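You operate a simulated robot arm through the tools that you are given. There is no shell and no other tool.

You run a simulated robot arm. Do the job below in one go: nothing can be reset, and whatever is moved stays where it is left.

## Task
Undo both catches, take the hand brush out of the case and hang it on its hook.
Fine: leave the lid open.

Only the result counts: the job must be done as asked and must still hold three seconds after the hand-in. Knocking over, shifting, dropping, spilling or breaking anything else fails it. A push-on lid holds only when it is set on centred and level and pressed home; a screw cap is set on level and turned clockwise until tight.

## Robot
A 6-joint arm with a two-finger parallel gripper, fixed in place. Base frame: the origin is on the floor under the middle of its stand, x ahead of it, y to its left, z up; the work surface is at about z = 78. Lengths are in cm, angles in degrees, forces in N, time in s.
With the tool pointing down near the work surface it reaches from about 38 to 88 cm from the base axis. Its first joint turns from -115.0 to 115.0 degrees. Payload 3.43 kg.
The TCP is the grasp point between the finger pads, 3.4 cm short of the fingertips. In the tool frame z runs along the fingers and y along their closing line. The gripper opens to 12.8 cm. The fingers are 2.4 cm wide and 1.2 cm thick; the gripper's body (4.8 by 13 cm) begins 9.6 cm behind the TCP.
Orientation is that of the tool frame in the base frame, as a unit quaternion [x, y, z, w]. With the fingers straight down and closing along the base's y, the tool's x points along the base's -x, its y along +y and its z along -z.

## Interface
- The arm moves only by the tool move_arm. Its argument "moves" is text: rows parted by semicolons, each of 6 numbers parted by spaces: the shift along the tool's x, y, z in cm, then the turn, a rotation vector about the tool's x, y, z in degrees. In form: dx dy dz wx wy wz; .... A call has 1 to 20 rows; each row shifts and turns the commanded pose from where the row before left it, along the tool's axes as they then stand. "fingers" is the gripper command, from -1 (fully open) to 1 (shut), values between in proportion, set as the call begins (left out, the last holds). A row lasts 0.2 s, in which the tool goes at most 5 cm and 8.6 degrees; a call with a longer step from one row to the next is refused whole, and so is a gripper value outside its range. Where a pose cannot be reached the arm comes as near as it can. A force on the tool above 90 N (or 10 N above the force at the start of the call, whichever is more), or a blocked arm, ends the call early, and 0.2 s more pass. Each finger travels about 10.8 cm/s and halts on what it meets, pressing with about 30 N; the grip force reading is that of the motor and also rises with nothing between the fingers. The clock runs only during rows and for 0.2 s after the last one: add rows that do not move to give the fingers time. The reply holds the time, the measured pose of the TCP, the force on the tool along the base axes, the opening and the grip force, in the units named above and with some noise, with the torque about the TCP (base axes, N m) and any sound that the robot's microphone picked up.
- Cameras (640 x 400 px; columns grow to the right, rows downward): "scene" is fixed at [40.7, -65.43, 160.61]; the picture's right is [0.93, -0.36, 0.00], its down [-0.25, -0.64, -0.73] and it looks along [0.26, 0.68, -0.69] (base axes); focal length 214 px, centre (320, 200). "wrist" rides on the gripper at [7.6, -1.1, -16] in the tool frame; the picture's right is [0.15, 0.99, 0.00], its down [-0.88, 0.13, -0.46] and it looks along [-0.45, 0.07, 0.89] (tool axes); focal length 234 px, centre (320, 200). There is no depth. A picture from a camera that has moved, and an enlarged one, comes with that camera's place and axes in the base frame and with its lens. The place of the scene camera against the robot may be out by one fixed shift of up to 1.8 cm in any direction.
- grab_frame(camera): a new picture of that camera. It takes no simulated time.
- move_column(by): moves the trunk up (or, below 0, down) by that many cm; the arm rides with it, the base frame stays. It gives what a move gives, with no picture.
- close_up(camera, box): a new picture of the part [left, top, right, bottom] of that camera's present view, enlarged. It takes no simulated time.
- hand_in(): hands the job in; it is judged then, once.

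Places have to be worked out from the pictures, the camera data and where the tool is seen. Open the gripper and draw the arm clear of the work before you hand the job in, unless the task says otherwise.

The tools are called as a command line: name --argument value ..., lists and objects as JSON in quotes. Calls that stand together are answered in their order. move_arm: Moves the arm, as the interface text tells. Its arguments: {"type":"object","properties":{"moves":{"type":"string"},"fingers":{"type":"number"}},"required":["moves"]} The other tools are called the same way: move_column (by) moves the trunk up or down; grab_frame (camera) takes a picture; close_up (camera, box) takes an enlarged picture of a part of a camera's view; hand_in () hands the job in.

At the start:

```text
time: 0.0
ee_pos: [40.81, -35.66, 144.88]
tool_rot: [0.0, 1.0, 0.0, 0.0]
force: [0.4, 0.6, 0.5]
ft_torque: [0.03, 0.02, 0.07]
width: 12.79
finger_force: 0.0
trunk travel left (down, up): [-62.5, 16.5]
```

scene: 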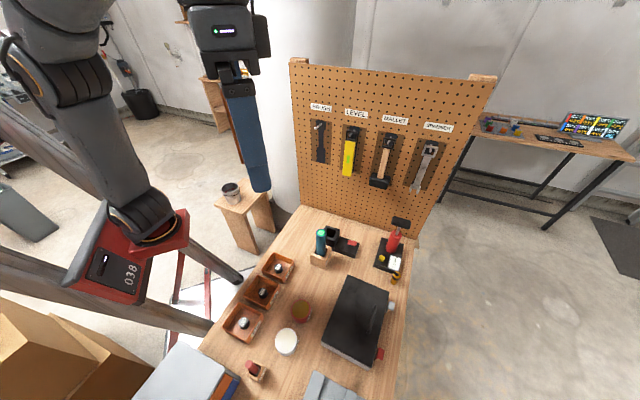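
wrist: 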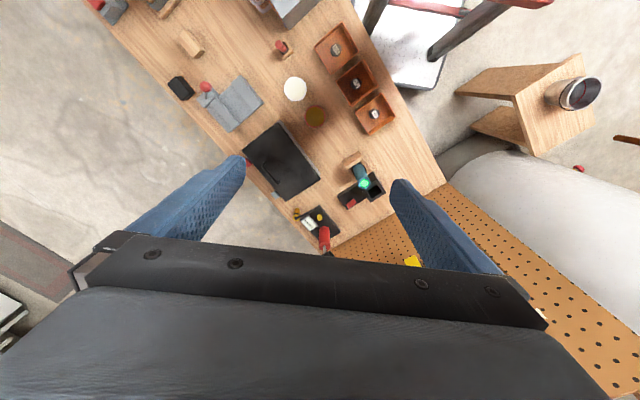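

I start by enlarging the scene view around the case, the pegboard and the bench to find the catches, the hook and the obstacles.

close_up --camera "scene" --box '[300, 250, 420, 390]'

close_up --camera "scene" --box '[280, 60, 500, 250]'

close_up --camera "scene" --box '[200, 200, 440, 400]'

close_up --camera "wrist" --box '[160, 0, 460, 260]'

```text
2.86 times, centred on (360, 320) of scene
camera zoom: at [40.7, -65.43, 160.61], right [0.93, -0.36, 0.0], down [-0.25, -0.64, -0.73], along [0.26, 0.68, -0.69], focal length 613 px, centre (206, -143)
```

zoom: 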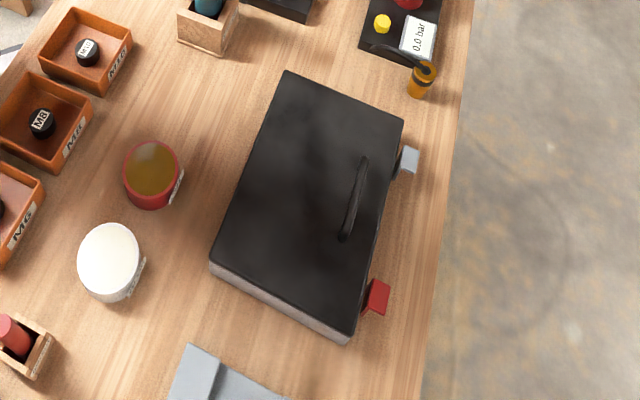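

```text
2.11 times, centred on (390, 155) of scene
camera zoom: at [40.7, -65.43, 160.61], right [0.93, -0.36, 0.0], down [-0.25, -0.64, -0.73], along [0.26, 0.68, -0.69], focal length 452 px, centre (173, 295)
```

zoom: 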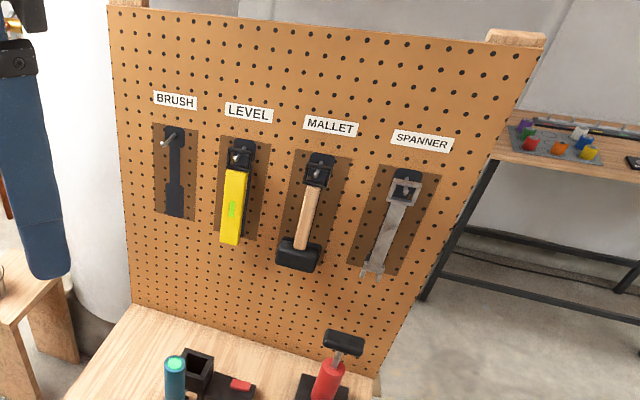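

```text
2.00 times, centred on (320, 300) of scene
camera zoom: at [40.7, -65.43, 160.61], right [0.93, -0.36, 0.0], down [-0.25, -0.64, -0.73], along [0.26, 0.68, -0.69], focal length 429 px, centre (320, 0)
```

zoom: 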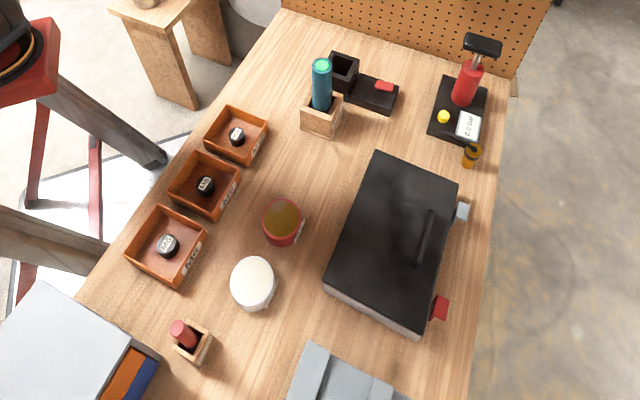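

```text
1.54 times, centred on (310, 130) of wrist
camera zoom: at [33.24, -36.77, 160.88], right [-0.15, 0.99, 0.0], down [0.88, 0.13, 0.46], along [0.45, 0.07, -0.89], focal length 360 px, centre (335, 308)
```

zoom: 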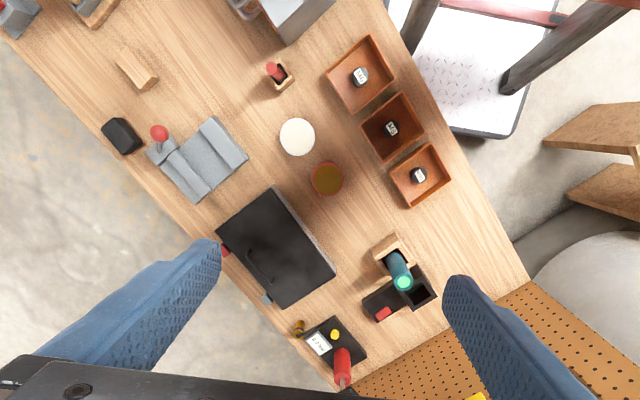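

The case sits diagonally with its two catches on the bench-edge side and the BRUSH hook is leftmost on the pegboard. I enlarge the catches, the brush hook and the bench obstacles further.

close_up --camera "scene" --box '[350, 290, 410, 370]'

close_up --camera "scene" --box '[295, 90, 375, 190]'

close_up --camera "scene" --box '[300, 205, 430, 290]'

close_up --camera "wrist" --box '[230, 110, 340, 200]'

```text
5.00 times, centred on (380, 330) of scene
camera zoom: at [40.7, -65.43, 160.61], right [0.93, -0.36, 0.0], down [-0.25, -0.64, -0.73], along [0.26, 0.68, -0.69], focal length 1072 px, centre (20, -450)
```

zoom: 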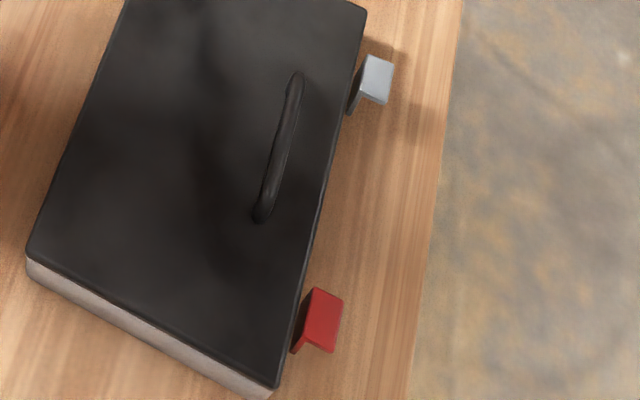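

```text
4.00 times, centred on (335, 140) of scene
camera zoom: at [40.7, -65.43, 160.61], right [0.93, -0.36, 0.0], down [-0.25, -0.64, -0.73], along [0.26, 0.68, -0.69], focal length 858 px, centre (260, 440)
```

zoom: 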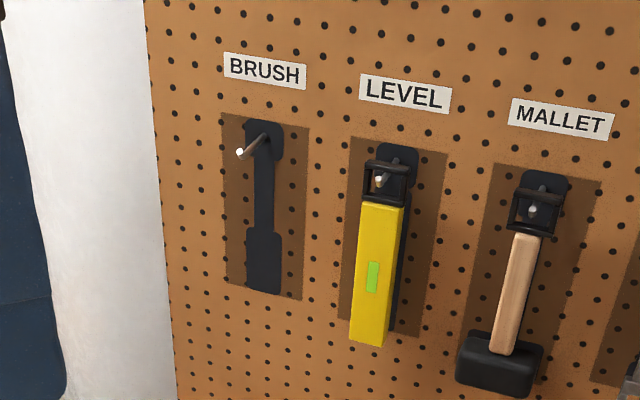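

```text
4.71 times, centred on (365, 248) of scene
camera zoom: at [40.7, -65.43, 160.61], right [0.93, -0.36, 0.0], down [-0.25, -0.64, -0.73], along [0.26, 0.68, -0.69], focal length 1009 px, centre (108, -24)
```

zoom: 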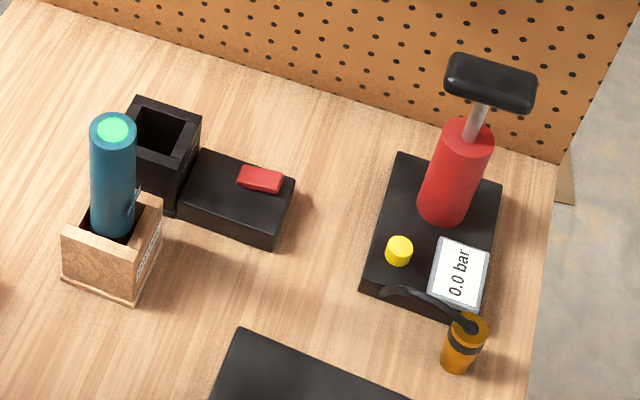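

```text
4.44 times, centred on (285, 155) of wrist
camera zoom: at [33.24, -36.77, 160.88], right [-0.15, 0.99, 0.0], down [0.88, 0.13, 0.46], along [0.45, 0.07, -0.89], focal length 1041 px, centre (476, 400)
```

zoom: 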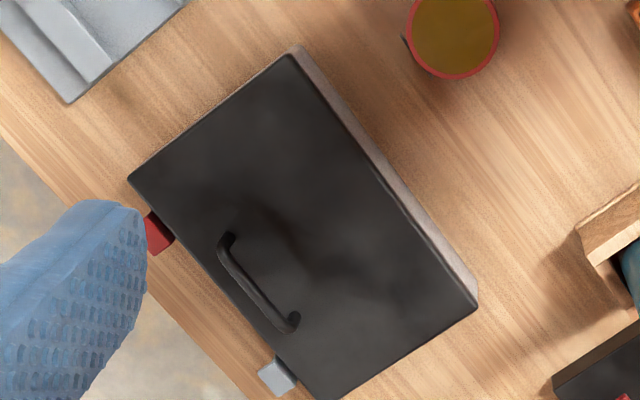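

The catches look like L-shaped levers standing out from the case front, which faces the outer bench edge. The case top seems to be around (58,-44) and z≈84–88. I lower the trunk 30 cm so the wrist camera can get near the case; the tool is over a bare part of the bench and stays above z≈110.

move_column --by -30

grab_frame --camera "wrist"

grab_frame --camera "scene"

```text
time: 3.0
ee_pos: [40.82, -35.57, 114.85]
tool_rot: [0.0, 1.0, 0.0, 0.0]
force: [-0.1, 0.5, 0.1]
ft_torque: [0.01, -0.01, 0.02]
width: 12.81
finger_force: 0.0
trunk travel left (down, up): [-32.5, 46.5]
```

```text
taken
camera wrist: at [33.24, -36.76, 130.87], right [-0.15, 0.99, 0.0], down [0.88, 0.13, 0.46], along [0.45, 0.07, -0.89], focal length 234 px, centre (320, 200)
```

wrist: 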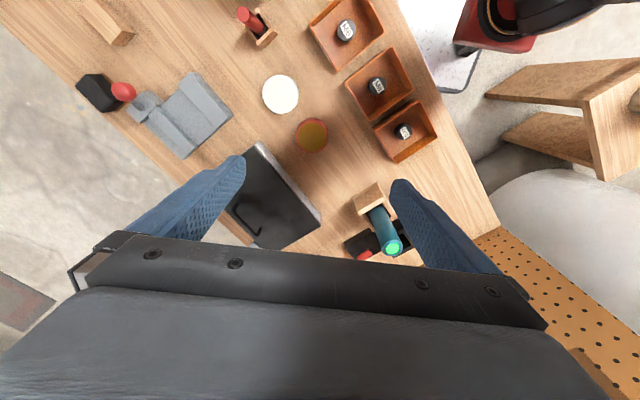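

```text
taken
```

scene: 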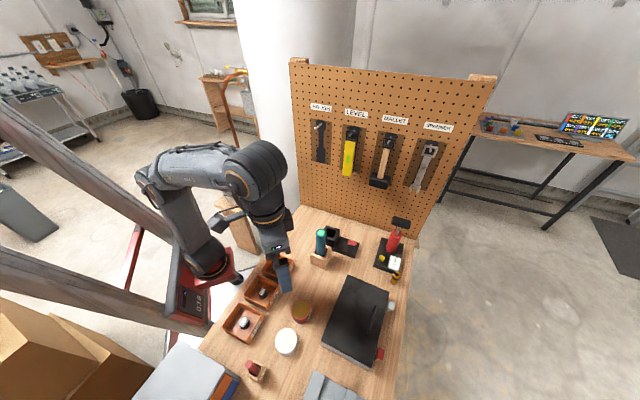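

The arm is well above everything. I move over the near end of the case's front edge and yaw the tool 45° so the wrist camera looks along the front face where the catches sit.

move_arm --moves "-1.52 -3.65 2.2 0 0 0; -1.52 -3.65 2.2 0 0 0; -1.52 -3.65 2.2 0 0 0; -1.52 -3.65 2.2 0 0 0; -1.52 -3.65 2.2 0 0 0; -1.52 -3.65 2.2 0 0 0; 0 0 0 0 0 -7.5; 0 0 0 0 0 -7.5; 0 0 0 0 0 -7.5; 0 0 0 0 0 -7.5; 0 0 0 0 0 -7.5; 0 0 0 0 0 -7.5; 0 0 0 0 0 0" --fingers -1

grab_frame --camera "wrist"

```text
time: 5.8
ee_pos: [49.9, -57.49, 101.67]
tool_rot: [-0.383, 0.924, 0.0, 0.0]
force: [0.1, 0.9, 0.1]
ft_torque: [-0.04, -0.01, 0.01]
width: 12.79
finger_force: 0.1
trunk travel left (down, up): [-32.5, 46.5]
```

```text
taken
camera wrist: at [45.37, -63.65, 117.65], right [-0.8, 0.59, 0.0], down [0.53, 0.72, 0.46], along [0.27, 0.37, -0.89], focal length 234 px, centre (320, 200)
```

wrist: 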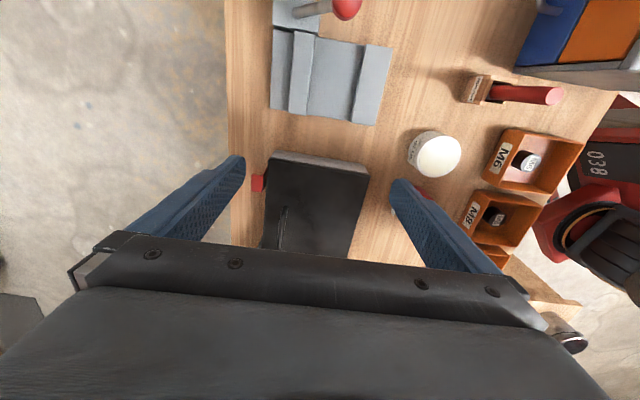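

The wrist picture is inverted (its lower part looks further along +m). I zoom in on the red catch visible at about (258,183).

close_up --camera "wrist" --box '[240, 140, 300, 260]'

close_up --camera "wrist" --box '[240, 130, 400, 260]'

close_up --camera "scene" --box '[280, 240, 420, 380]'

```text
3.33 times, centred on (270, 200) of wrist
camera zoom: at [45.37, -63.65, 117.65], right [-0.8, 0.59, 0.0], down [0.53, 0.72, 0.46], along [0.27, 0.37, -0.89], focal length 781 px, centre (487, 200)
```

zoom: 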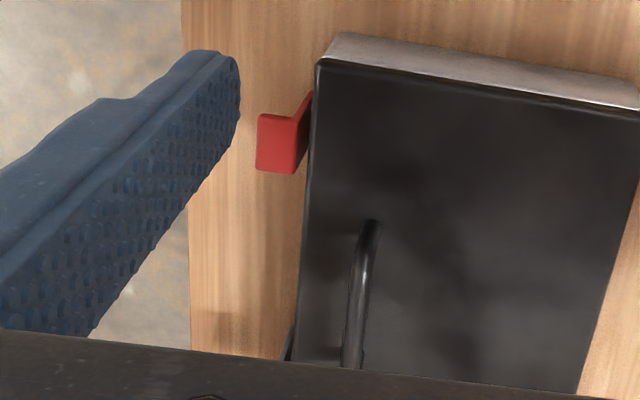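

```text
3.08 times, centred on (320, 195) of wrist
camera zoom: at [45.37, -63.65, 117.65], right [-0.8, 0.59, 0.0], down [0.53, 0.72, 0.46], along [0.27, 0.37, -0.89], focal length 720 px, centre (320, 215)
```

zoom: 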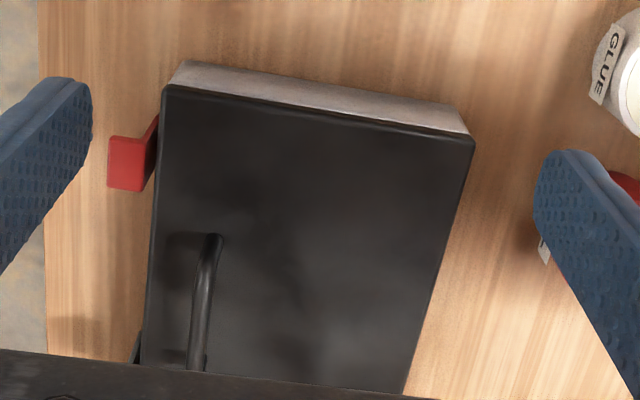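

```text
2.86 times, centred on (350, 310) of scene
camera zoom: at [40.7, -65.43, 160.61], right [0.93, -0.36, 0.0], down [-0.25, -0.64, -0.73], along [0.26, 0.68, -0.69], focal length 613 px, centre (234, -114)
```

zoom: 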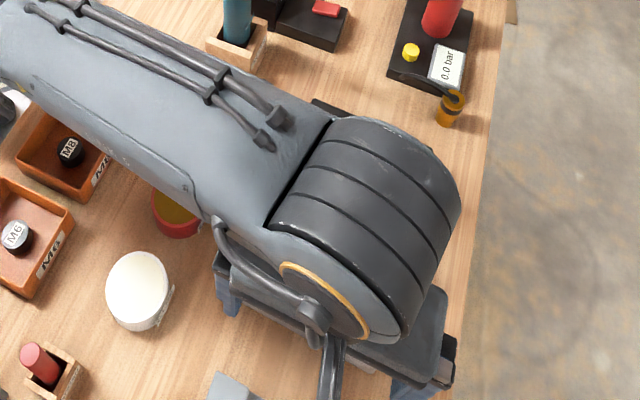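

The red catch is an upright plate at the case front with a tab sticking out at its top, at n≈84–86 (outward), lid top z≈83. I move over the front edge and yaw so the wrist camera sits outside the case and looks back at the front face.

move_arm --moves "-3.6 -1.77 -0.6 0 0 0; -3.6 -1.77 -0.6 0 0 0; -3.6 -1.77 -0.6 0 0 0; -3.57 -1.75 -0.6 0 0 0; 0 0 0 0 0 -7.5; 0 0 0 0 0 -7.5; 0 0 0 0 0 -7.5; 0 0 0 0 0 -7.5; 0 0 0 0 0 -7.5; 0 0 0 0 0 -7.5; 0 0 0 0 0 -7.5; 0 0 0 0 0 -7.5; 0 0 0 0 0 -7.5; 0 0 0 0 0 -7.5; 0 0 0 0 0 -7.5; 0 0 0 0 0 -7.5; 0 0 0 0 0 0" --fingers -1

grab_frame --camera "wrist"

```text
time: 9.4
ee_pos: [62.82, -49.99, 101.92]
tool_rot: [0.897, -0.442, 0.001, 0.0]
force: [-0.1, 0.1, -0.7]
ft_torque: [0.01, 0.0, 0.02]
width: 12.81
finger_force: 0.1
out of reach, approached as far as the arm can: row 2, 3, 4, 16
trunk travel left (down, up): [-32.5, 46.5]
```

```text
taken
camera wrist: at [68.35, -55.28, 117.95], right [-0.7, -0.72, 0.0], down [-0.64, 0.62, 0.45], along [-0.33, 0.32, -0.89], focal length 234 px, centre (320, 200)
```

wrist: 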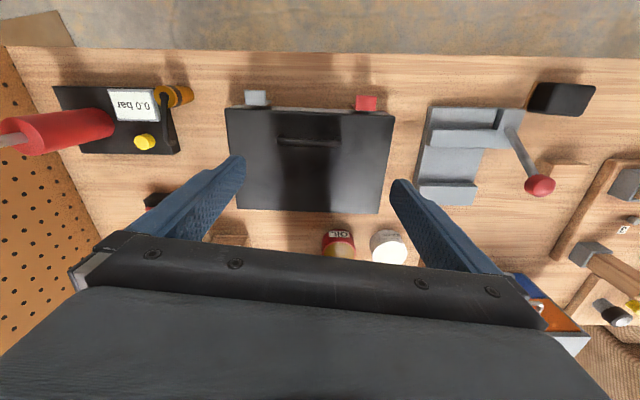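

This view shows the front with both catches. I enlarge it.

close_up --camera "wrist" --box '[215, 70, 405, 190]'

close_up --camera "wrist" --box '[230, 70, 290, 130]'

close_up --camera "wrist" --box '[340, 75, 400, 135]'

```text
3.33 times, centred on (310, 130) of wrist
camera zoom: at [68.35, -55.28, 117.95], right [-0.7, -0.72, 0.0], down [-0.64, 0.62, 0.45], along [-0.33, 0.32, -0.89], focal length 781 px, centre (353, 433)
```

zoom: 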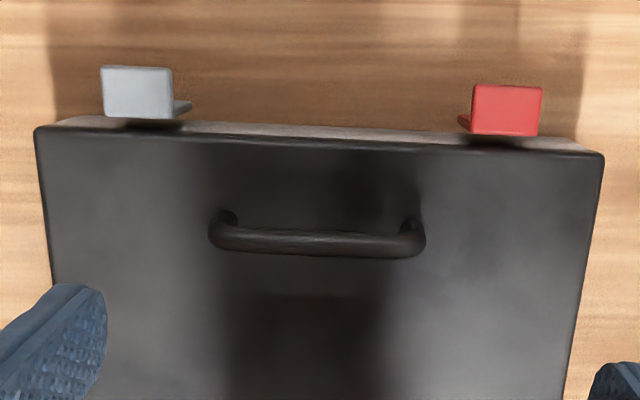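

```text
6.67 times, centred on (260, 100) of wrist
camera zoom: at [68.35, -55.28, 117.95], right [-0.7, -0.72, 0.0], down [-0.64, 0.62, 0.45], along [-0.33, 0.32, -0.89], focal length 1561 px, centre (720, 867)
```

zoom: 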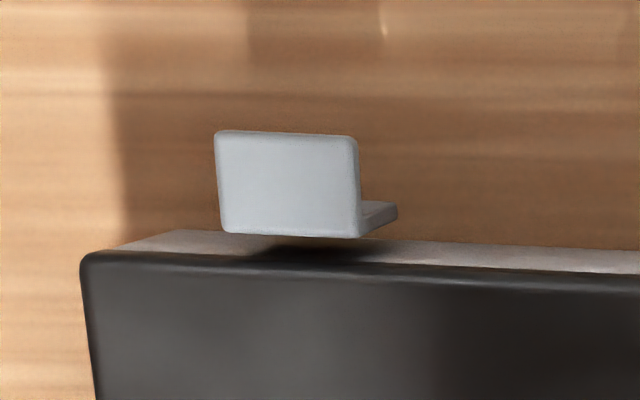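

```text
6.67 times, centred on (370, 105) of wrist
camera zoom: at [68.35, -55.28, 117.95], right [-0.7, -0.72, 0.0], down [-0.64, 0.62, 0.45], along [-0.33, 0.32, -0.89], focal length 1561 px, centre (-13, 833)
```

zoom: 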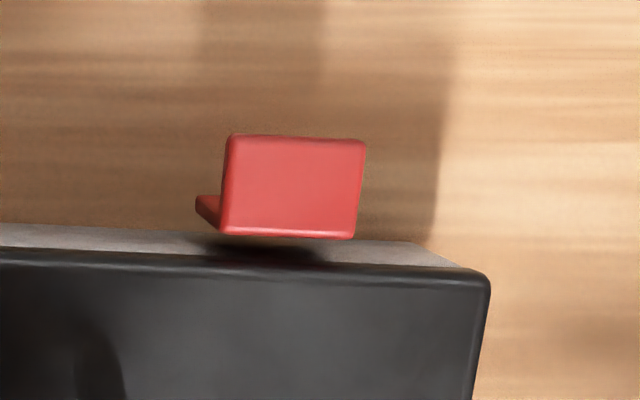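

Both catches are L-shaped levers: a ~4 cm upright leg against the case front and a 3×2 cm tab at the top (tab z≈83; red at m≈2.9, grey at m≈18.3, n≈85 in the 45° frame). To see where they pivot I take a lower, tilted look along the front from the near end.

move_arm --moves "0 0 0 0 0 7.5; 0 0 0 0 0 7.5; 0 0 0 0 0 7.5; 0 0 0 0 0 7.5; 0 0 0 0 0 7.5; 0 0 0 0 0 7.5; 0 0 0 0 0 7.5; 0 0 0 0 0 7.5; 0 0 0 0 0 7.5; 0 0 0 0 0 7.5; 0 0 0 0 0 7.5; 3.77 0.2 0 0 0 0; 3.77 0.2 0 0 0 0; 3.77 0.2 0 0 0 0; 3.77 0.2 0 0 0 0; 0 0 0 0 -8.3 0; 0 0 0 0 -8.3 0; 0 0 0 0 -8.3 0; 1.5 0 3.2 0 0 0; 1.5 0 3.2 0 0 0" --fingers -1

grab_frame --camera "wrist"

```text
time: 13.6
ee_pos: [50.68, -58.4, 93.63]
tool_rot: [-0.373, 0.902, 0.082, 0.2]
force: [0.3, -0.1, 0.8]
ft_torque: [-0.01, -0.03, 0.01]
width: 12.79
finger_force: 0.1
out of reach, approached as far as the arm can: row 15, 16, 17, 18
trunk travel left (down, up): [-32.5, 46.5]
```

```text
taken
camera wrist: at [41.92, -68.85, 104.92], right [-0.79, 0.61, -0.06], down [0.34, 0.52, 0.78], along [0.51, 0.6, -0.62], focal length 234 px, centre (320, 200)
```

wrist: 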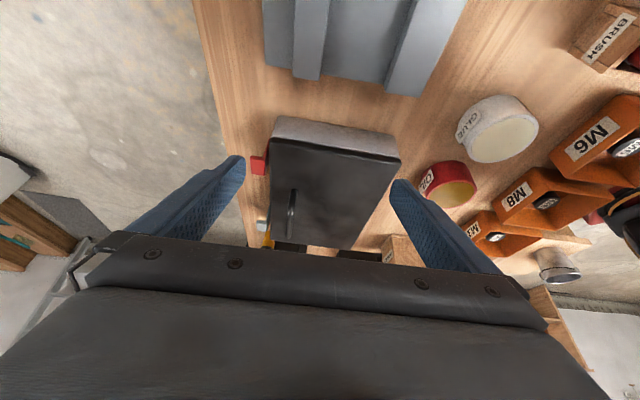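

I enlarge the catch region in this tilted view.

close_up --camera "wrist" --box '[235, 115, 295, 175]'

close_up --camera "wrist" --box '[235, 110, 415, 255]'

close_up --camera "wrist" --box '[240, 195, 300, 255]'

```text
6.67 times, centred on (265, 145) of wrist
camera zoom: at [41.92, -68.85, 104.92], right [-0.79, 0.61, -0.06], down [0.34, 0.52, 0.78], along [0.51, 0.6, -0.62], focal length 1561 px, centre (687, 567)
```

zoom: 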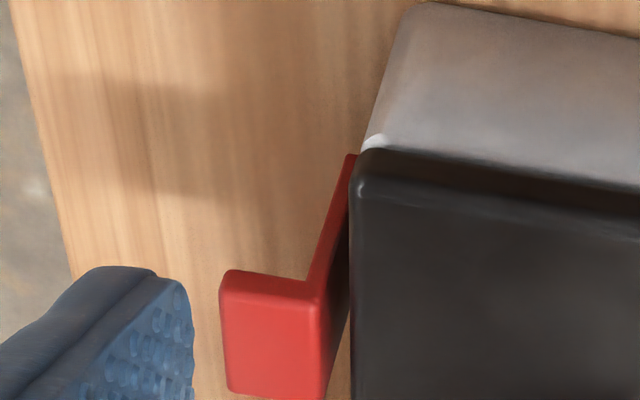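

```text
2.76 times, centred on (325, 182) of wrist
camera zoom: at [41.92, -68.85, 104.92], right [-0.79, 0.61, -0.06], down [0.34, 0.52, 0.78], along [0.51, 0.6, -0.62], focal length 646 px, centre (306, 248)
```

zoom: 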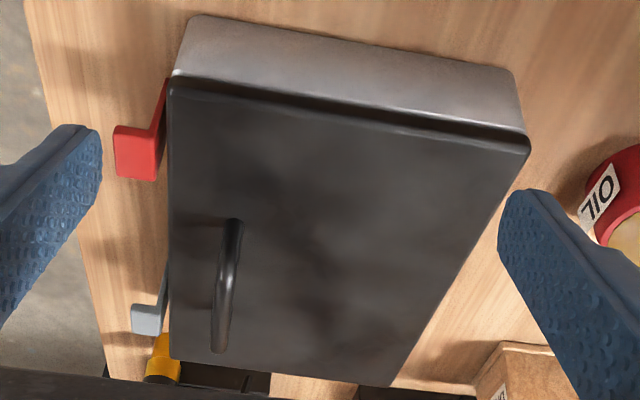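

```text
6.67 times, centred on (270, 225) of wrist
camera zoom: at [41.92, -68.85, 104.92], right [-0.79, 0.61, -0.06], down [0.34, 0.52, 0.78], along [0.51, 0.6, -0.62], focal length 1561 px, centre (653, 33)
```

zoom: 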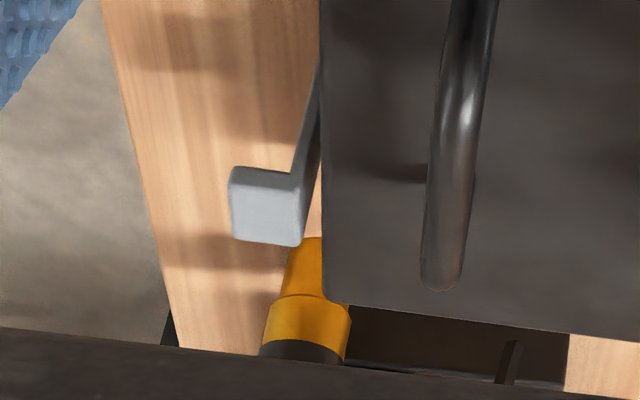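

The levers are vertical legs with the tab jutting outward at the top, so pressing the tab down and outward should swing them open if they pivot at the bottom. I raise the trunk 22 cm to gain reach, then turn the tool so its x points back to the robot.

move_column --by 22

move_arm --moves "0 0 0 0 8.3 0; 0 0 0 0 8.3 0; 0 0 0 0 8.3 0; 0 0 0 0 0 7.5; 0 0 0 0 0 7.5; 0 0 0 0 0 7.5; 0 0 0 0 0 7.5; 0 0 0 0 0 7.5; 0 0 0 0 0 7.5; 0 0 0 0 0 7.5; 0 0 0 0 0 7.5; 0 0 0 0 0 7.5; 0 0 0 0 0 7.5; 0 0 0 0 0 7.5; 0 0 0 0 0 7.5; 0 0 0 0 0 0" --fingers 1

grab_frame --camera "wrist"

grab_frame --camera "scene"

```text
time: 15.9
ee_pos: [50.69, -58.44, 115.74]
tool_rot: [-0.373, 0.902, 0.082, 0.2]
force: [-0.2, 0.3, 0.1]
ft_torque: [0.0, 0.0, 0.02]
width: 12.79
finger_force: 0.1
trunk travel left (down, up): [-54.5, 24.5]
```

```text
time: 19.3
ee_pos: [50.75, -58.33, 115.75]
tool_rot: [0.383, 0.924, -0.001, 0.001]
force: [0.5, -0.6, 0.8]
ft_torque: [-0.04, 0.0, 0.04]
width: 0.01
finger_force: 29.8
trunk travel left (down, up): [-54.5, 24.5]
```

```text
taken
camera wrist: at [44.61, -53.84, 131.72], right [0.6, 0.8, 0.0], down [0.71, -0.53, 0.46], along [0.37, -0.27, -0.89], focal length 234 px, centre (320, 200)
```

wrist: 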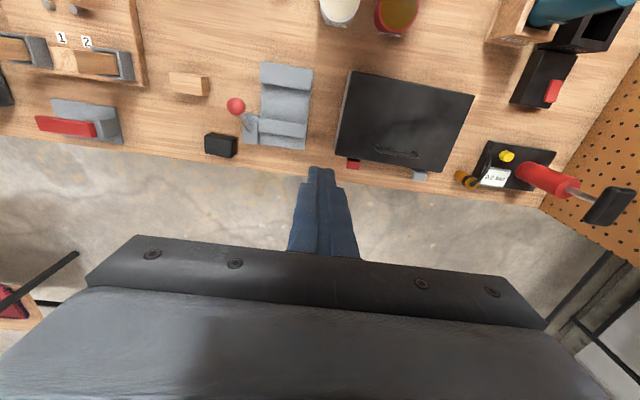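

```text
taken
```

scene: 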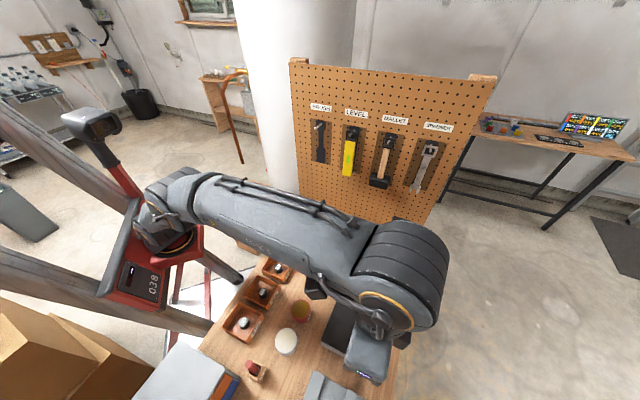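

Tool frame is now x = −n (inward), y = +m, z down. With the fingers shut I move to just above the outer part of the red tab (n≈86.4, m≈2.9), stopping about 4 cm above it to check alignment.

move_arm --moves "-3.09 2.75 0 0 0 0; -3.09 2.75 0 0 0 0; -3.09 2.75 0 0 0 0; 0 0 5 0 0 0; 0 0 5 0 0 0; 0 0 5 0 0 0; 0 0 5 0 0 0; 0 0 4 0 0 0; 0 0 0 0 0 0" --fingers 1

grab_frame --camera "wrist"

close_up --camera "scene" --box '[330, 270, 430, 400]'

```text
time: 21.3
ee_pos: [58.45, -55.59, 89.97]
tool_rot: [0.382, 0.924, 0.0, 0.001]
force: [-1.0, 0.4, -0.3]
ft_torque: [0.0, 0.04, 0.04]
width: 0.0
finger_force: 29.6
out of reach, approached as far as the arm can: row 1, 2, 3
trunk travel left (down, up): [-54.5, 24.5]
```

```text
taken
camera wrist: at [52.33, -51.28, 105.78], right [0.6, 0.8, 0.0], down [0.71, -0.53, 0.46], along [0.37, -0.27, -0.89], focal length 234 px, centre (320, 200)
```

wrist: 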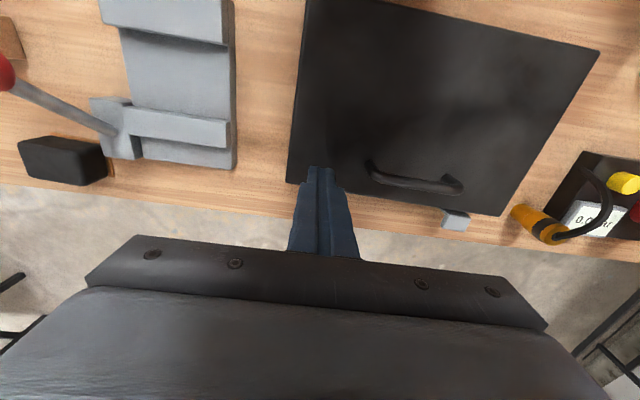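

```text
3.08 times, centred on (380, 335) of scene
camera zoom: at [40.7, -65.43, 160.61], right [0.93, -0.36, 0.0], down [-0.25, -0.64, -0.73], along [0.26, 0.68, -0.69], focal length 660 px, centre (135, -215)
```

zoom: 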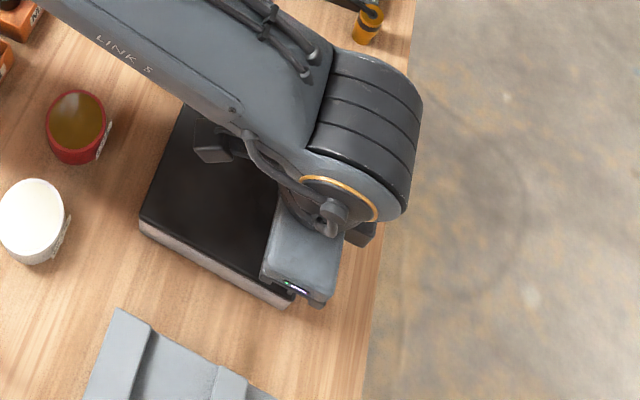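

The fingertip stopped short at n≈80.6 because of reach at height. It is now low, so I try the remaining outward shift (5.8 cm) at this height, staying ~3 cm above the tab.

move_arm --moves "-2 0.3 0 0 0 0; -2 0.3 0 0 0 0; -1.8 0.3 0 0 0 0; 0 0 0 0 0 0" --fingers 1

grab_frame --camera "wrist"

```text
time: 22.3
ee_pos: [63.15, -59.26, 89.56]
tool_rot: [0.383, 0.924, -0.001, 0.0]
force: [0.8, -0.9, 0.3]
ft_torque: [-0.01, 0.0, -0.01]
width: 0.01
finger_force: 29.9
trunk travel left (down, up): [-54.5, 24.5]
```

```text
taken
camera wrist: at [57.05, -54.84, 105.63], right [0.6, 0.8, 0.0], down [0.71, -0.53, 0.46], along [0.37, -0.27, -0.89], focal length 234 px, centre (320, 200)
```

wrist: 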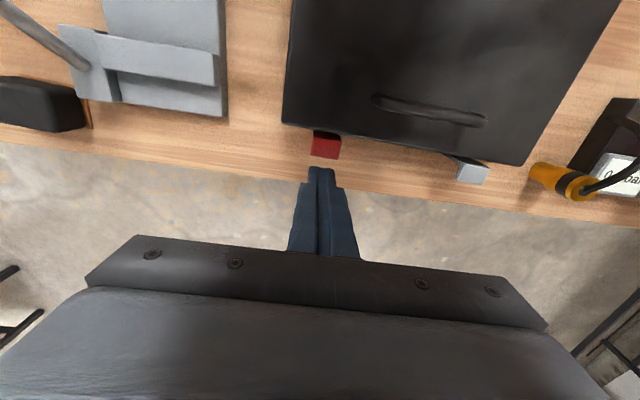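

Fingertip is at n≈86.6, m≈2.75, 2.7 cm above the red tab (tab spans n≈83.9–85.8). I shift 0.6 cm inward so it meets the tab's outer half and press down gently in small steps.

move_arm --moves "0.6 0.1 0 0 0 0; 0 0 1 0 0 0; 0 0 1 0 0 0; 0 0 0.4 0 0 0; 0 0 0 0 0 0" --fingers 1

close_up --camera "wrist" --box '[270, 100, 390, 200]'

```text
time: 23.5
ee_pos: [62.79, -58.96, 87.34]
tool_rot: [0.383, 0.924, 0.0, 0.001]
force: [0.5, 0.0, -0.3]
ft_torque: [-0.03, 0.0, -0.01]
width: 0.02
finger_force: 29.5
trunk travel left (down, up): [-54.5, 24.5]
```

```text
4.00 times, centred on (330, 150) of wrist
camera zoom: at [56.72, -54.42, 103.28], right [0.6, 0.8, 0.0], down [0.71, -0.53, 0.46], along [0.37, -0.27, -0.89], focal length 937 px, centre (280, 400)
```

zoom: 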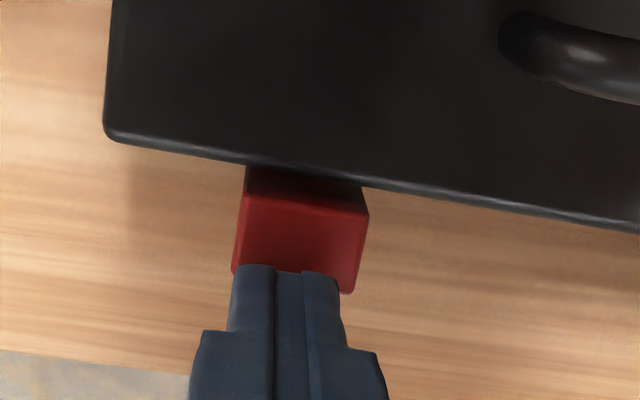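

The tip is right over the tab's outer edge at z≈83.9 with no contact yet. I press down in 0.3 cm steps watching the force.

move_arm --moves "0 0 0.3 0 0 0; 0 0 0.3 0 0 0; 0 0 0 0 0 0" --fingers 1

```text
time: 24.3
ee_pos: [62.89, -59.02, 87.04]
tool_rot: [0.383, 0.924, -0.002, 0.004]
force: [7.0, -6.8, 33.1]
ft_torque: [0.05, 0.01, -0.03]
width: 0.0
finger_force: 29.7
trunk travel left (down, up): [-54.5, 24.5]
```

Contact at tip z≈83.6 with 33 N and some outward drag. I check the picture to see whether the lever has moved.

close_up --camera "wrist" --box '[270, 100, 390, 200]'

close_up --camera "scene" --box '[340, 290, 410, 380]'

```text
4.00 times, centred on (330, 150) of wrist
camera zoom: at [56.67, -54.39, 103.06], right [0.6, 0.8, 0.0], down [0.71, -0.53, 0.46], along [0.37, -0.28, -0.89], focal length 937 px, centre (280, 400)
```

zoom: 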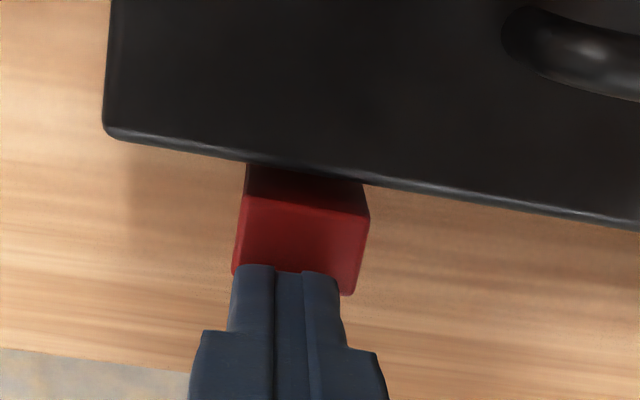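

```text
4.44 times, centred on (375, 335) of scene
camera zoom: at [40.7, -65.43, 160.61], right [0.93, -0.36, 0.0], down [-0.25, -0.64, -0.73], along [0.26, 0.68, -0.69], focal length 953 px, centre (76, -400)
```

zoom: 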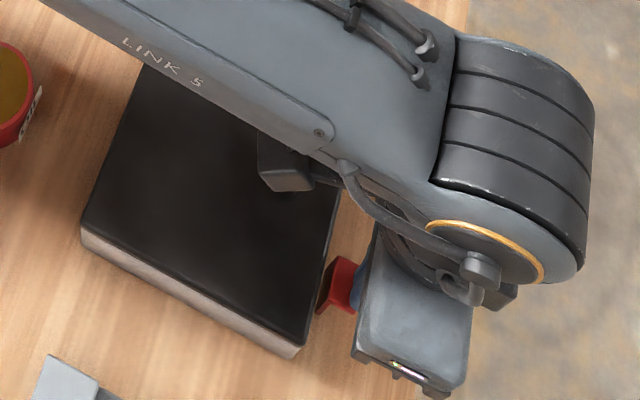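

The lever didn't visibly move; the outward drag on the tool hints at a pivot low on the case with friction locking a straight push. I instead will pinch the tab across its 3 cm width: lift, open to about 5 cm, shift inward a little and come down astride it.

move_arm --moves "0 0 -1.5 0 0 0; 0 0 -1 0 0 0; 0.9 0.1 0 0 0 0; 0 0 0 0 0 0; 0 0 0 0 0 0" --fingers 0.2

grab_frame --camera "wrist"

```text
time: 25.5
ee_pos: [62.17, -58.22, 89.31]
tool_rot: [0.383, 0.924, 0.0, -0.001]
force: [-0.3, 0.3, -0.1]
ft_torque: [0.04, 0.05, 0.03]
width: 5.14
finger_force: 0.2
trunk travel left (down, up): [-54.5, 24.5]
```

```text
taken
camera wrist: at [56.08, -53.71, 105.21], right [0.6, 0.8, 0.0], down [0.71, -0.53, 0.46], along [0.37, -0.27, -0.89], focal length 234 px, centre (320, 200)
```

wrist: 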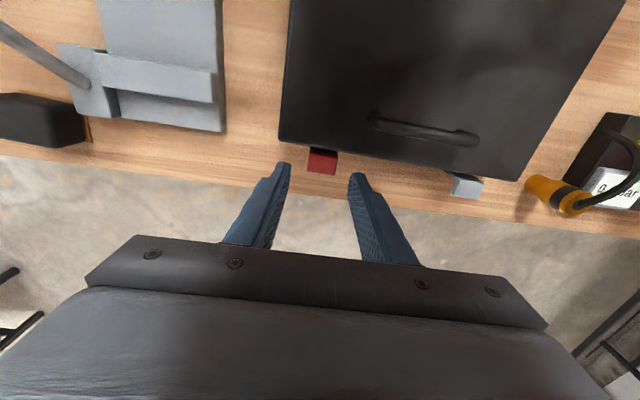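

The open fingers straddle the red tab (TCP n≈85.1, m≈2.8). I descend 4.2 cm so the pads flank the tab.

move_arm --moves "0 0 1.4 0 0 0; 0 0 1.4 0 0 0; 0 0 1.4 0 0 0; 0 0 0 0 0 0" --fingers 0.2

close_up --camera "wrist" --box '[250, 100, 410, 220]'

```text
time: 26.5
ee_pos: [62.17, -58.34, 85.11]
tool_rot: [0.383, 0.924, 0.0, 0.002]
force: [0.1, -0.4, 0.0]
ft_torque: [0.01, 0.01, 0.0]
width: 5.12
finger_force: 0.1
trunk travel left (down, up): [-54.5, 24.5]
```

```text
3.33 times, centred on (330, 160) of wrist
camera zoom: at [56.0, -53.72, 101.11], right [0.6, 0.8, 0.0], down [0.71, -0.53, 0.46], along [0.37, -0.27, -0.89], focal length 781 px, centre (287, 333)
```

zoom: 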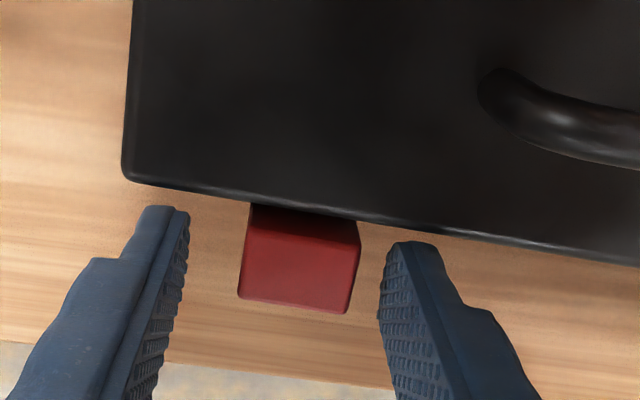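

The tab is about 0.25 cm off the finger midline, so I shift +0.25 along m and close on it.

move_arm --moves "0 0.25 0 0 0 0; 0 0 0 0 0 0" --fingers 0.45

move_arm --moves "0 0 0 0 0 0; 0 0 0 0 0 0; 0 0 0 0 0 0" --fingers 1

```text
time: 27.1
ee_pos: [62.41, -58.14, 85.2]
tool_rot: [0.383, 0.924, 0.0, 0.0]
force: [0.0, -0.5, 0.2]
ft_torque: [-0.02, 0.04, 0.02]
width: 3.53
finger_force: 0.1
trunk travel left (down, up): [-54.5, 24.5]
```

```text
time: 27.9
ee_pos: [62.29, -58.06, 85.12]
tool_rot: [0.383, 0.924, 0.0, 0.001]
force: [-0.3, -0.8, -0.3]
ft_torque: [0.05, -0.04, -0.55]
width: 2.81
finger_force: 30.6
trunk travel left (down, up): [-54.5, 24.5]
```

The tab is pinched (2.81 cm wide). I pull gently outward 0.4 cm and slightly down to feel whether the lever gives.

move_arm --moves "-0.25 0 0.05 0 0 0; -0.25 0 0.05 0 0 0; 0 0 0 0 0 0" --fingers 1

close_up --camera "wrist" --box '[250, 100, 410, 220]'

```text
time: 28.7
ee_pos: [62.65, -58.38, 85.08]
tool_rot: [0.383, 0.924, 0.0, 0.002]
force: [-8.6, 9.9, 9.7]
ft_torque: [0.67, 0.63, -0.22]
width: 2.78
finger_force: 30.1
trunk travel left (down, up): [-54.5, 24.5]
```

```text
3.33 times, centred on (330, 160) of wrist
camera zoom: at [56.58, -53.81, 101.07], right [0.6, 0.8, 0.0], down [0.71, -0.53, 0.46], along [0.37, -0.27, -0.89], focal length 781 px, centre (287, 333)
```

zoom: 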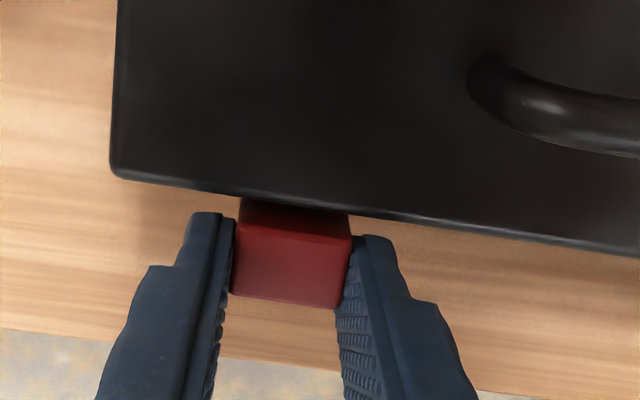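

The readings (13 N inward) and the picture show that the whole case slid about 0.35 cm outward instead of the lever giving. So it does not open outward; I push the case back by the same amount, then feel an upward lift of the tab.

move_arm --moves "0.25 0 -0.05 0 0 0; 0.25 0 -0.05 0 0 0; 0.08 0 0 0 0 0; 0 0 0 0 0 0" --fingers 1

close_up --camera "wrist" --box '[250, 100, 410, 220]'

```text
time: 29.7
ee_pos: [62.28, -58.15, 85.05]
tool_rot: [0.382, 0.924, -0.001, 0.001]
force: [5.2, -8.9, 1.0]
ft_torque: [-0.4, -0.47, -0.48]
width: 2.8
finger_force: 30.6
trunk travel left (down, up): [-54.5, 24.5]
```

```text
3.33 times, centred on (330, 160) of wrist
camera zoom: at [56.2, -53.5, 101.06], right [0.6, 0.8, 0.0], down [0.71, -0.53, 0.46], along [0.37, -0.27, -0.89], focal length 781 px, centre (287, 333)
```

zoom: 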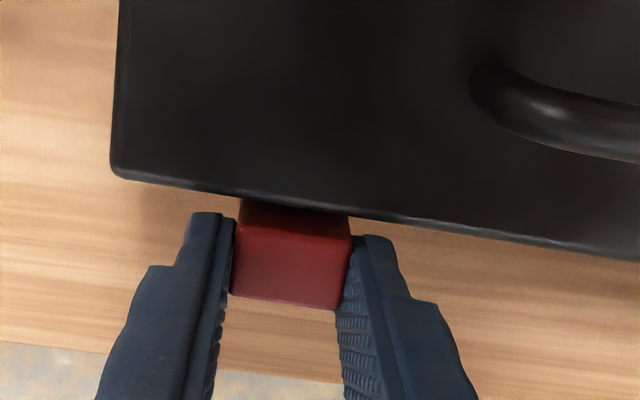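

The case is back in place. Now I feel upward: lift the pinched tab 0.3 cm.

move_arm --moves "-0.06 0 -0.15 0 0 0; 0 0 -0.15 0 0 0; 0 0 0 0 0 0" --fingers 1

close_up --camera "wrist" --box '[250, 100, 410, 220]'

```text
time: 30.5
ee_pos: [62.32, -57.91, 85.32]
tool_rot: [0.382, 0.924, 0.001, -0.001]
force: [-0.5, -1.0, 0.4]
ft_torque: [-0.12, -0.06, -0.14]
width: 2.78
finger_force: 30.2
trunk travel left (down, up): [-54.5, 24.5]
```

```text
3.33 times, centred on (330, 160) of wrist
camera zoom: at [56.3, -53.54, 101.23], right [0.6, 0.8, 0.0], down [0.72, -0.53, 0.45], along [0.37, -0.27, -0.89], focal length 781 px, centre (287, 333)
```

zoom: 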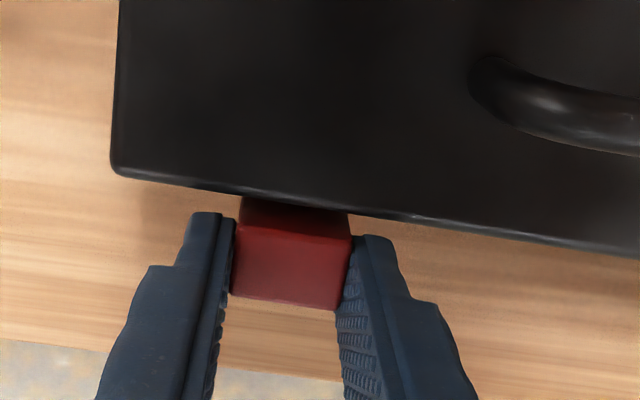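

It lifts freely (no force), so the lever swings upward. I continue lifting in small steps and watch.

move_arm --moves "0 0 -0.25 0 0 0; 0 0 -0.25 0 0 0; 0 0 0 0 0 0" --fingers 1

close_up --camera "wrist" --box '[250, 100, 410, 220]'

```text
time: 31.3
ee_pos: [62.39, -58.01, 85.75]
tool_rot: [0.383, 0.924, 0.0, 0.0]
force: [1.1, 3.9, -10.2]
ft_torque: [0.14, -0.09, -0.35]
width: 2.78
finger_force: 30.6
trunk travel left (down, up): [-54.5, 24.5]
```

```text
3.33 times, centred on (330, 160) of wrist
camera zoom: at [56.31, -53.49, 101.76], right [0.6, 0.8, 0.0], down [0.71, -0.53, 0.46], along [0.37, -0.27, -0.89], focal length 781 px, centre (287, 333)
```

zoom: 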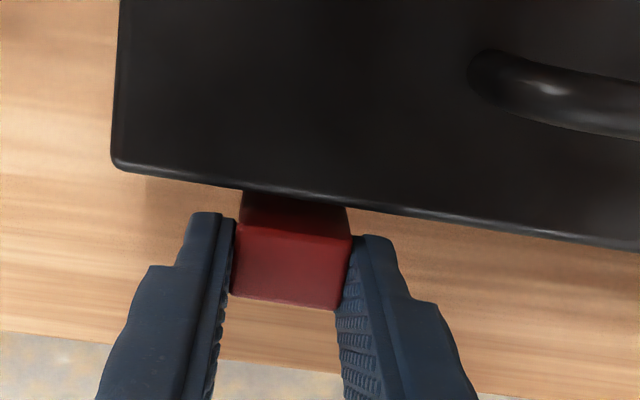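

The tab rose about 0.6 cm with the grip without tilting and now resists with 10 N while the lid stays put. I keep lifting in small steps.

move_arm --moves "0 0 -0.2 0 0 0; 0 0 -0.2 0 0 0; 0 0 0 0 0 0" --fingers 1

close_up --camera "wrist" --box '[250, 100, 410, 220]'

```text
time: 32.1
ee_pos: [62.34, -58.02, 86.2]
tool_rot: [0.382, 0.924, 0.0, 0.0]
force: [1.0, 3.9, -9.5]
ft_torque: [0.26, -0.36, -0.33]
width: 2.77
finger_force: 29.6
trunk travel left (down, up): [-54.5, 24.5]
```

```text
3.33 times, centred on (330, 160) of wrist
camera zoom: at [56.25, -53.51, 102.15], right [0.6, 0.8, 0.0], down [0.71, -0.53, 0.46], along [0.37, -0.27, -0.89], focal length 781 px, centre (287, 333)
```

zoom: 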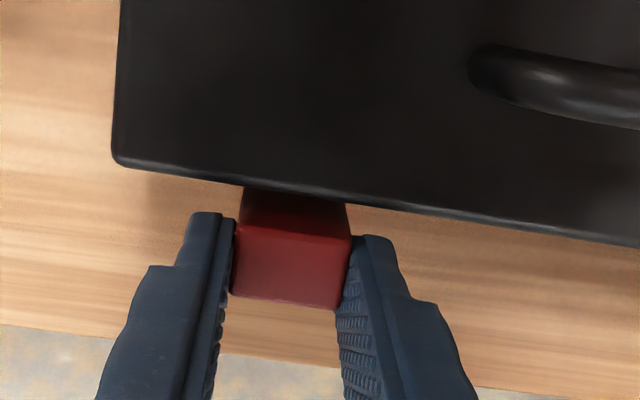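

The force stays at a steady ~10 N and more of the leg's inner face shows above the lid: the red catch slides straight up. I keep drawing it upward in steps.

move_arm --moves "0 0 -0.25 0 0 0; 0 0 -0.25 0 0 0; 0 0 -0.25 0 0 0; 0 0 0 0 0 0" --fingers 1

close_up --camera "wrist" --box '[250, 100, 410, 220]'

```text
time: 33.1
ee_pos: [62.41, -58.07, 86.98]
tool_rot: [0.383, 0.924, 0.0, 0.0]
force: [0.2, 3.7, -9.2]
ft_torque: [0.18, -0.3, -0.12]
width: 2.75
finger_force: 29.8
trunk travel left (down, up): [-54.5, 24.5]
```

```text
3.33 times, centred on (330, 160) of wrist
camera zoom: at [56.26, -53.56, 102.95], right [0.6, 0.8, 0.0], down [0.71, -0.53, 0.46], along [0.37, -0.27, -0.89], focal length 781 px, centre (287, 333)
```

zoom: 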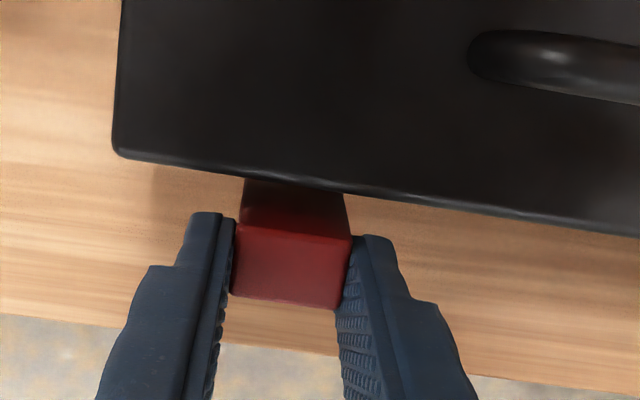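

Still sliding (≈1.8 cm up, ~9 N). I continue.

move_arm --moves "0 0 -0.25 0 0 0; 0 0 -0.25 0 0 0; 0 0 -0.25 0 0 0; 0 0 0 0 0 0" --fingers 1

close_up --camera "wrist" --box '[250, 100, 410, 220]'

```text
time: 34.1
ee_pos: [62.37, -58.14, 87.73]
tool_rot: [0.383, 0.924, 0.0, 0.001]
force: [-0.7, 4.0, -8.7]
ft_torque: [0.09, -0.03, -0.13]
width: 2.77
finger_force: 29.6
trunk travel left (down, up): [-54.5, 24.5]
```

```text
3.33 times, centred on (330, 160) of wrist
camera zoom: at [56.31, -53.56, 103.7], right [0.6, 0.8, 0.0], down [0.71, -0.53, 0.46], along [0.37, -0.27, -0.89], focal length 781 px, centre (287, 333)
```

zoom: 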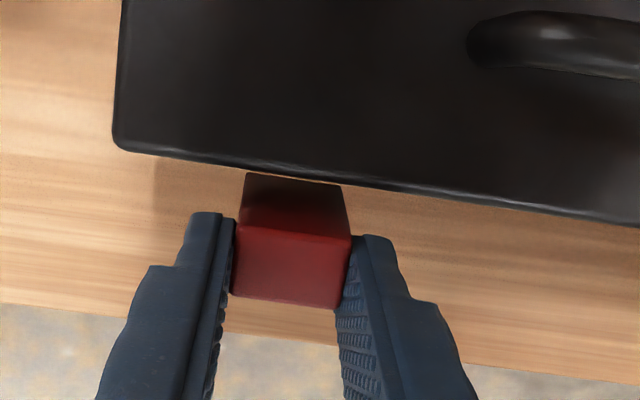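

The leg's lower end now shows above the lid rim (≈2.6 cm up). I go on until it meets its stop or comes free.

move_arm --moves "0 0 -0.25 0 0 0; 0 0 -0.25 0 0 0; 0 0 0 0 0 0" --fingers 1

close_up --camera "wrist" --box '[250, 100, 410, 220]'

close_up --camera "scene" --box '[340, 290, 410, 380]'

```text
time: 34.9
ee_pos: [62.34, -58.04, 88.3]
tool_rot: [0.382, 0.924, 0.0, 0.0]
force: [-0.4, 4.1, -10.0]
ft_torque: [0.0, 0.05, -0.06]
width: 2.77
finger_force: 30.0
trunk travel left (down, up): [-54.5, 24.5]
```

```text
3.33 times, centred on (330, 160) of wrist
camera zoom: at [56.27, -53.57, 104.2], right [0.6, 0.8, 0.0], down [0.71, -0.53, 0.46], along [0.37, -0.27, -0.89], focal length 781 px, centre (287, 333)
```

zoom: 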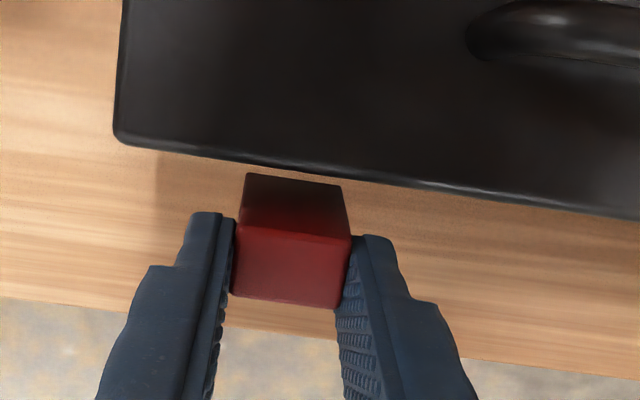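

```text
4.44 times, centred on (375, 335) of scene
camera zoom: at [40.7, -65.43, 160.61], right [0.93, -0.36, 0.0], down [-0.25, -0.64, -0.73], along [0.26, 0.68, -0.69], focal length 953 px, centre (76, -400)
```

zoom: 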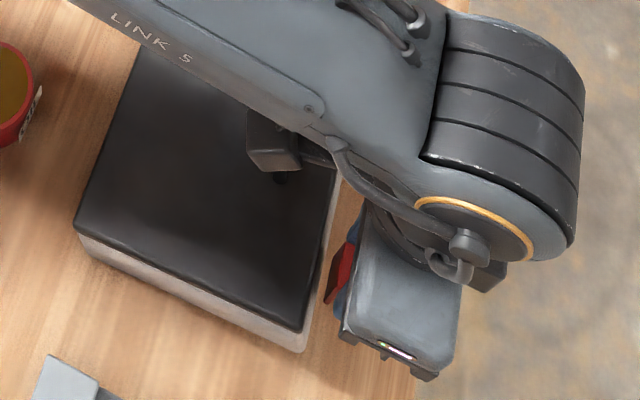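

The scene picture shows a light strip along the case front that I did not expect, so I compare larger views before continuing.

close_up --camera "scene" --box '[300, 250, 420, 390]'

grab_frame --camera "wrist"

```text
2.86 times, centred on (360, 320) of scene
camera zoom: at [40.7, -65.43, 160.61], right [0.93, -0.36, 0.0], down [-0.25, -0.64, -0.73], along [0.26, 0.68, -0.69], focal length 613 px, centre (206, -143)
```

zoom: 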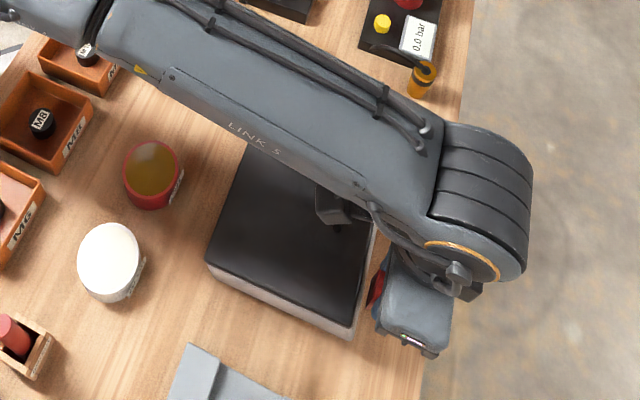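

```text
taken
camera wrist: at [56.27, -53.57, 104.2], right [0.6, 0.8, 0.0], down [0.71, -0.53, 0.46], along [0.37, -0.27, -0.89], focal length 234 px, centre (320, 200)
```

wrist: 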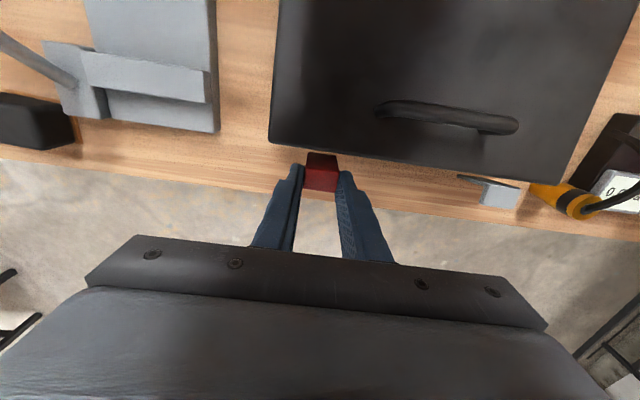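

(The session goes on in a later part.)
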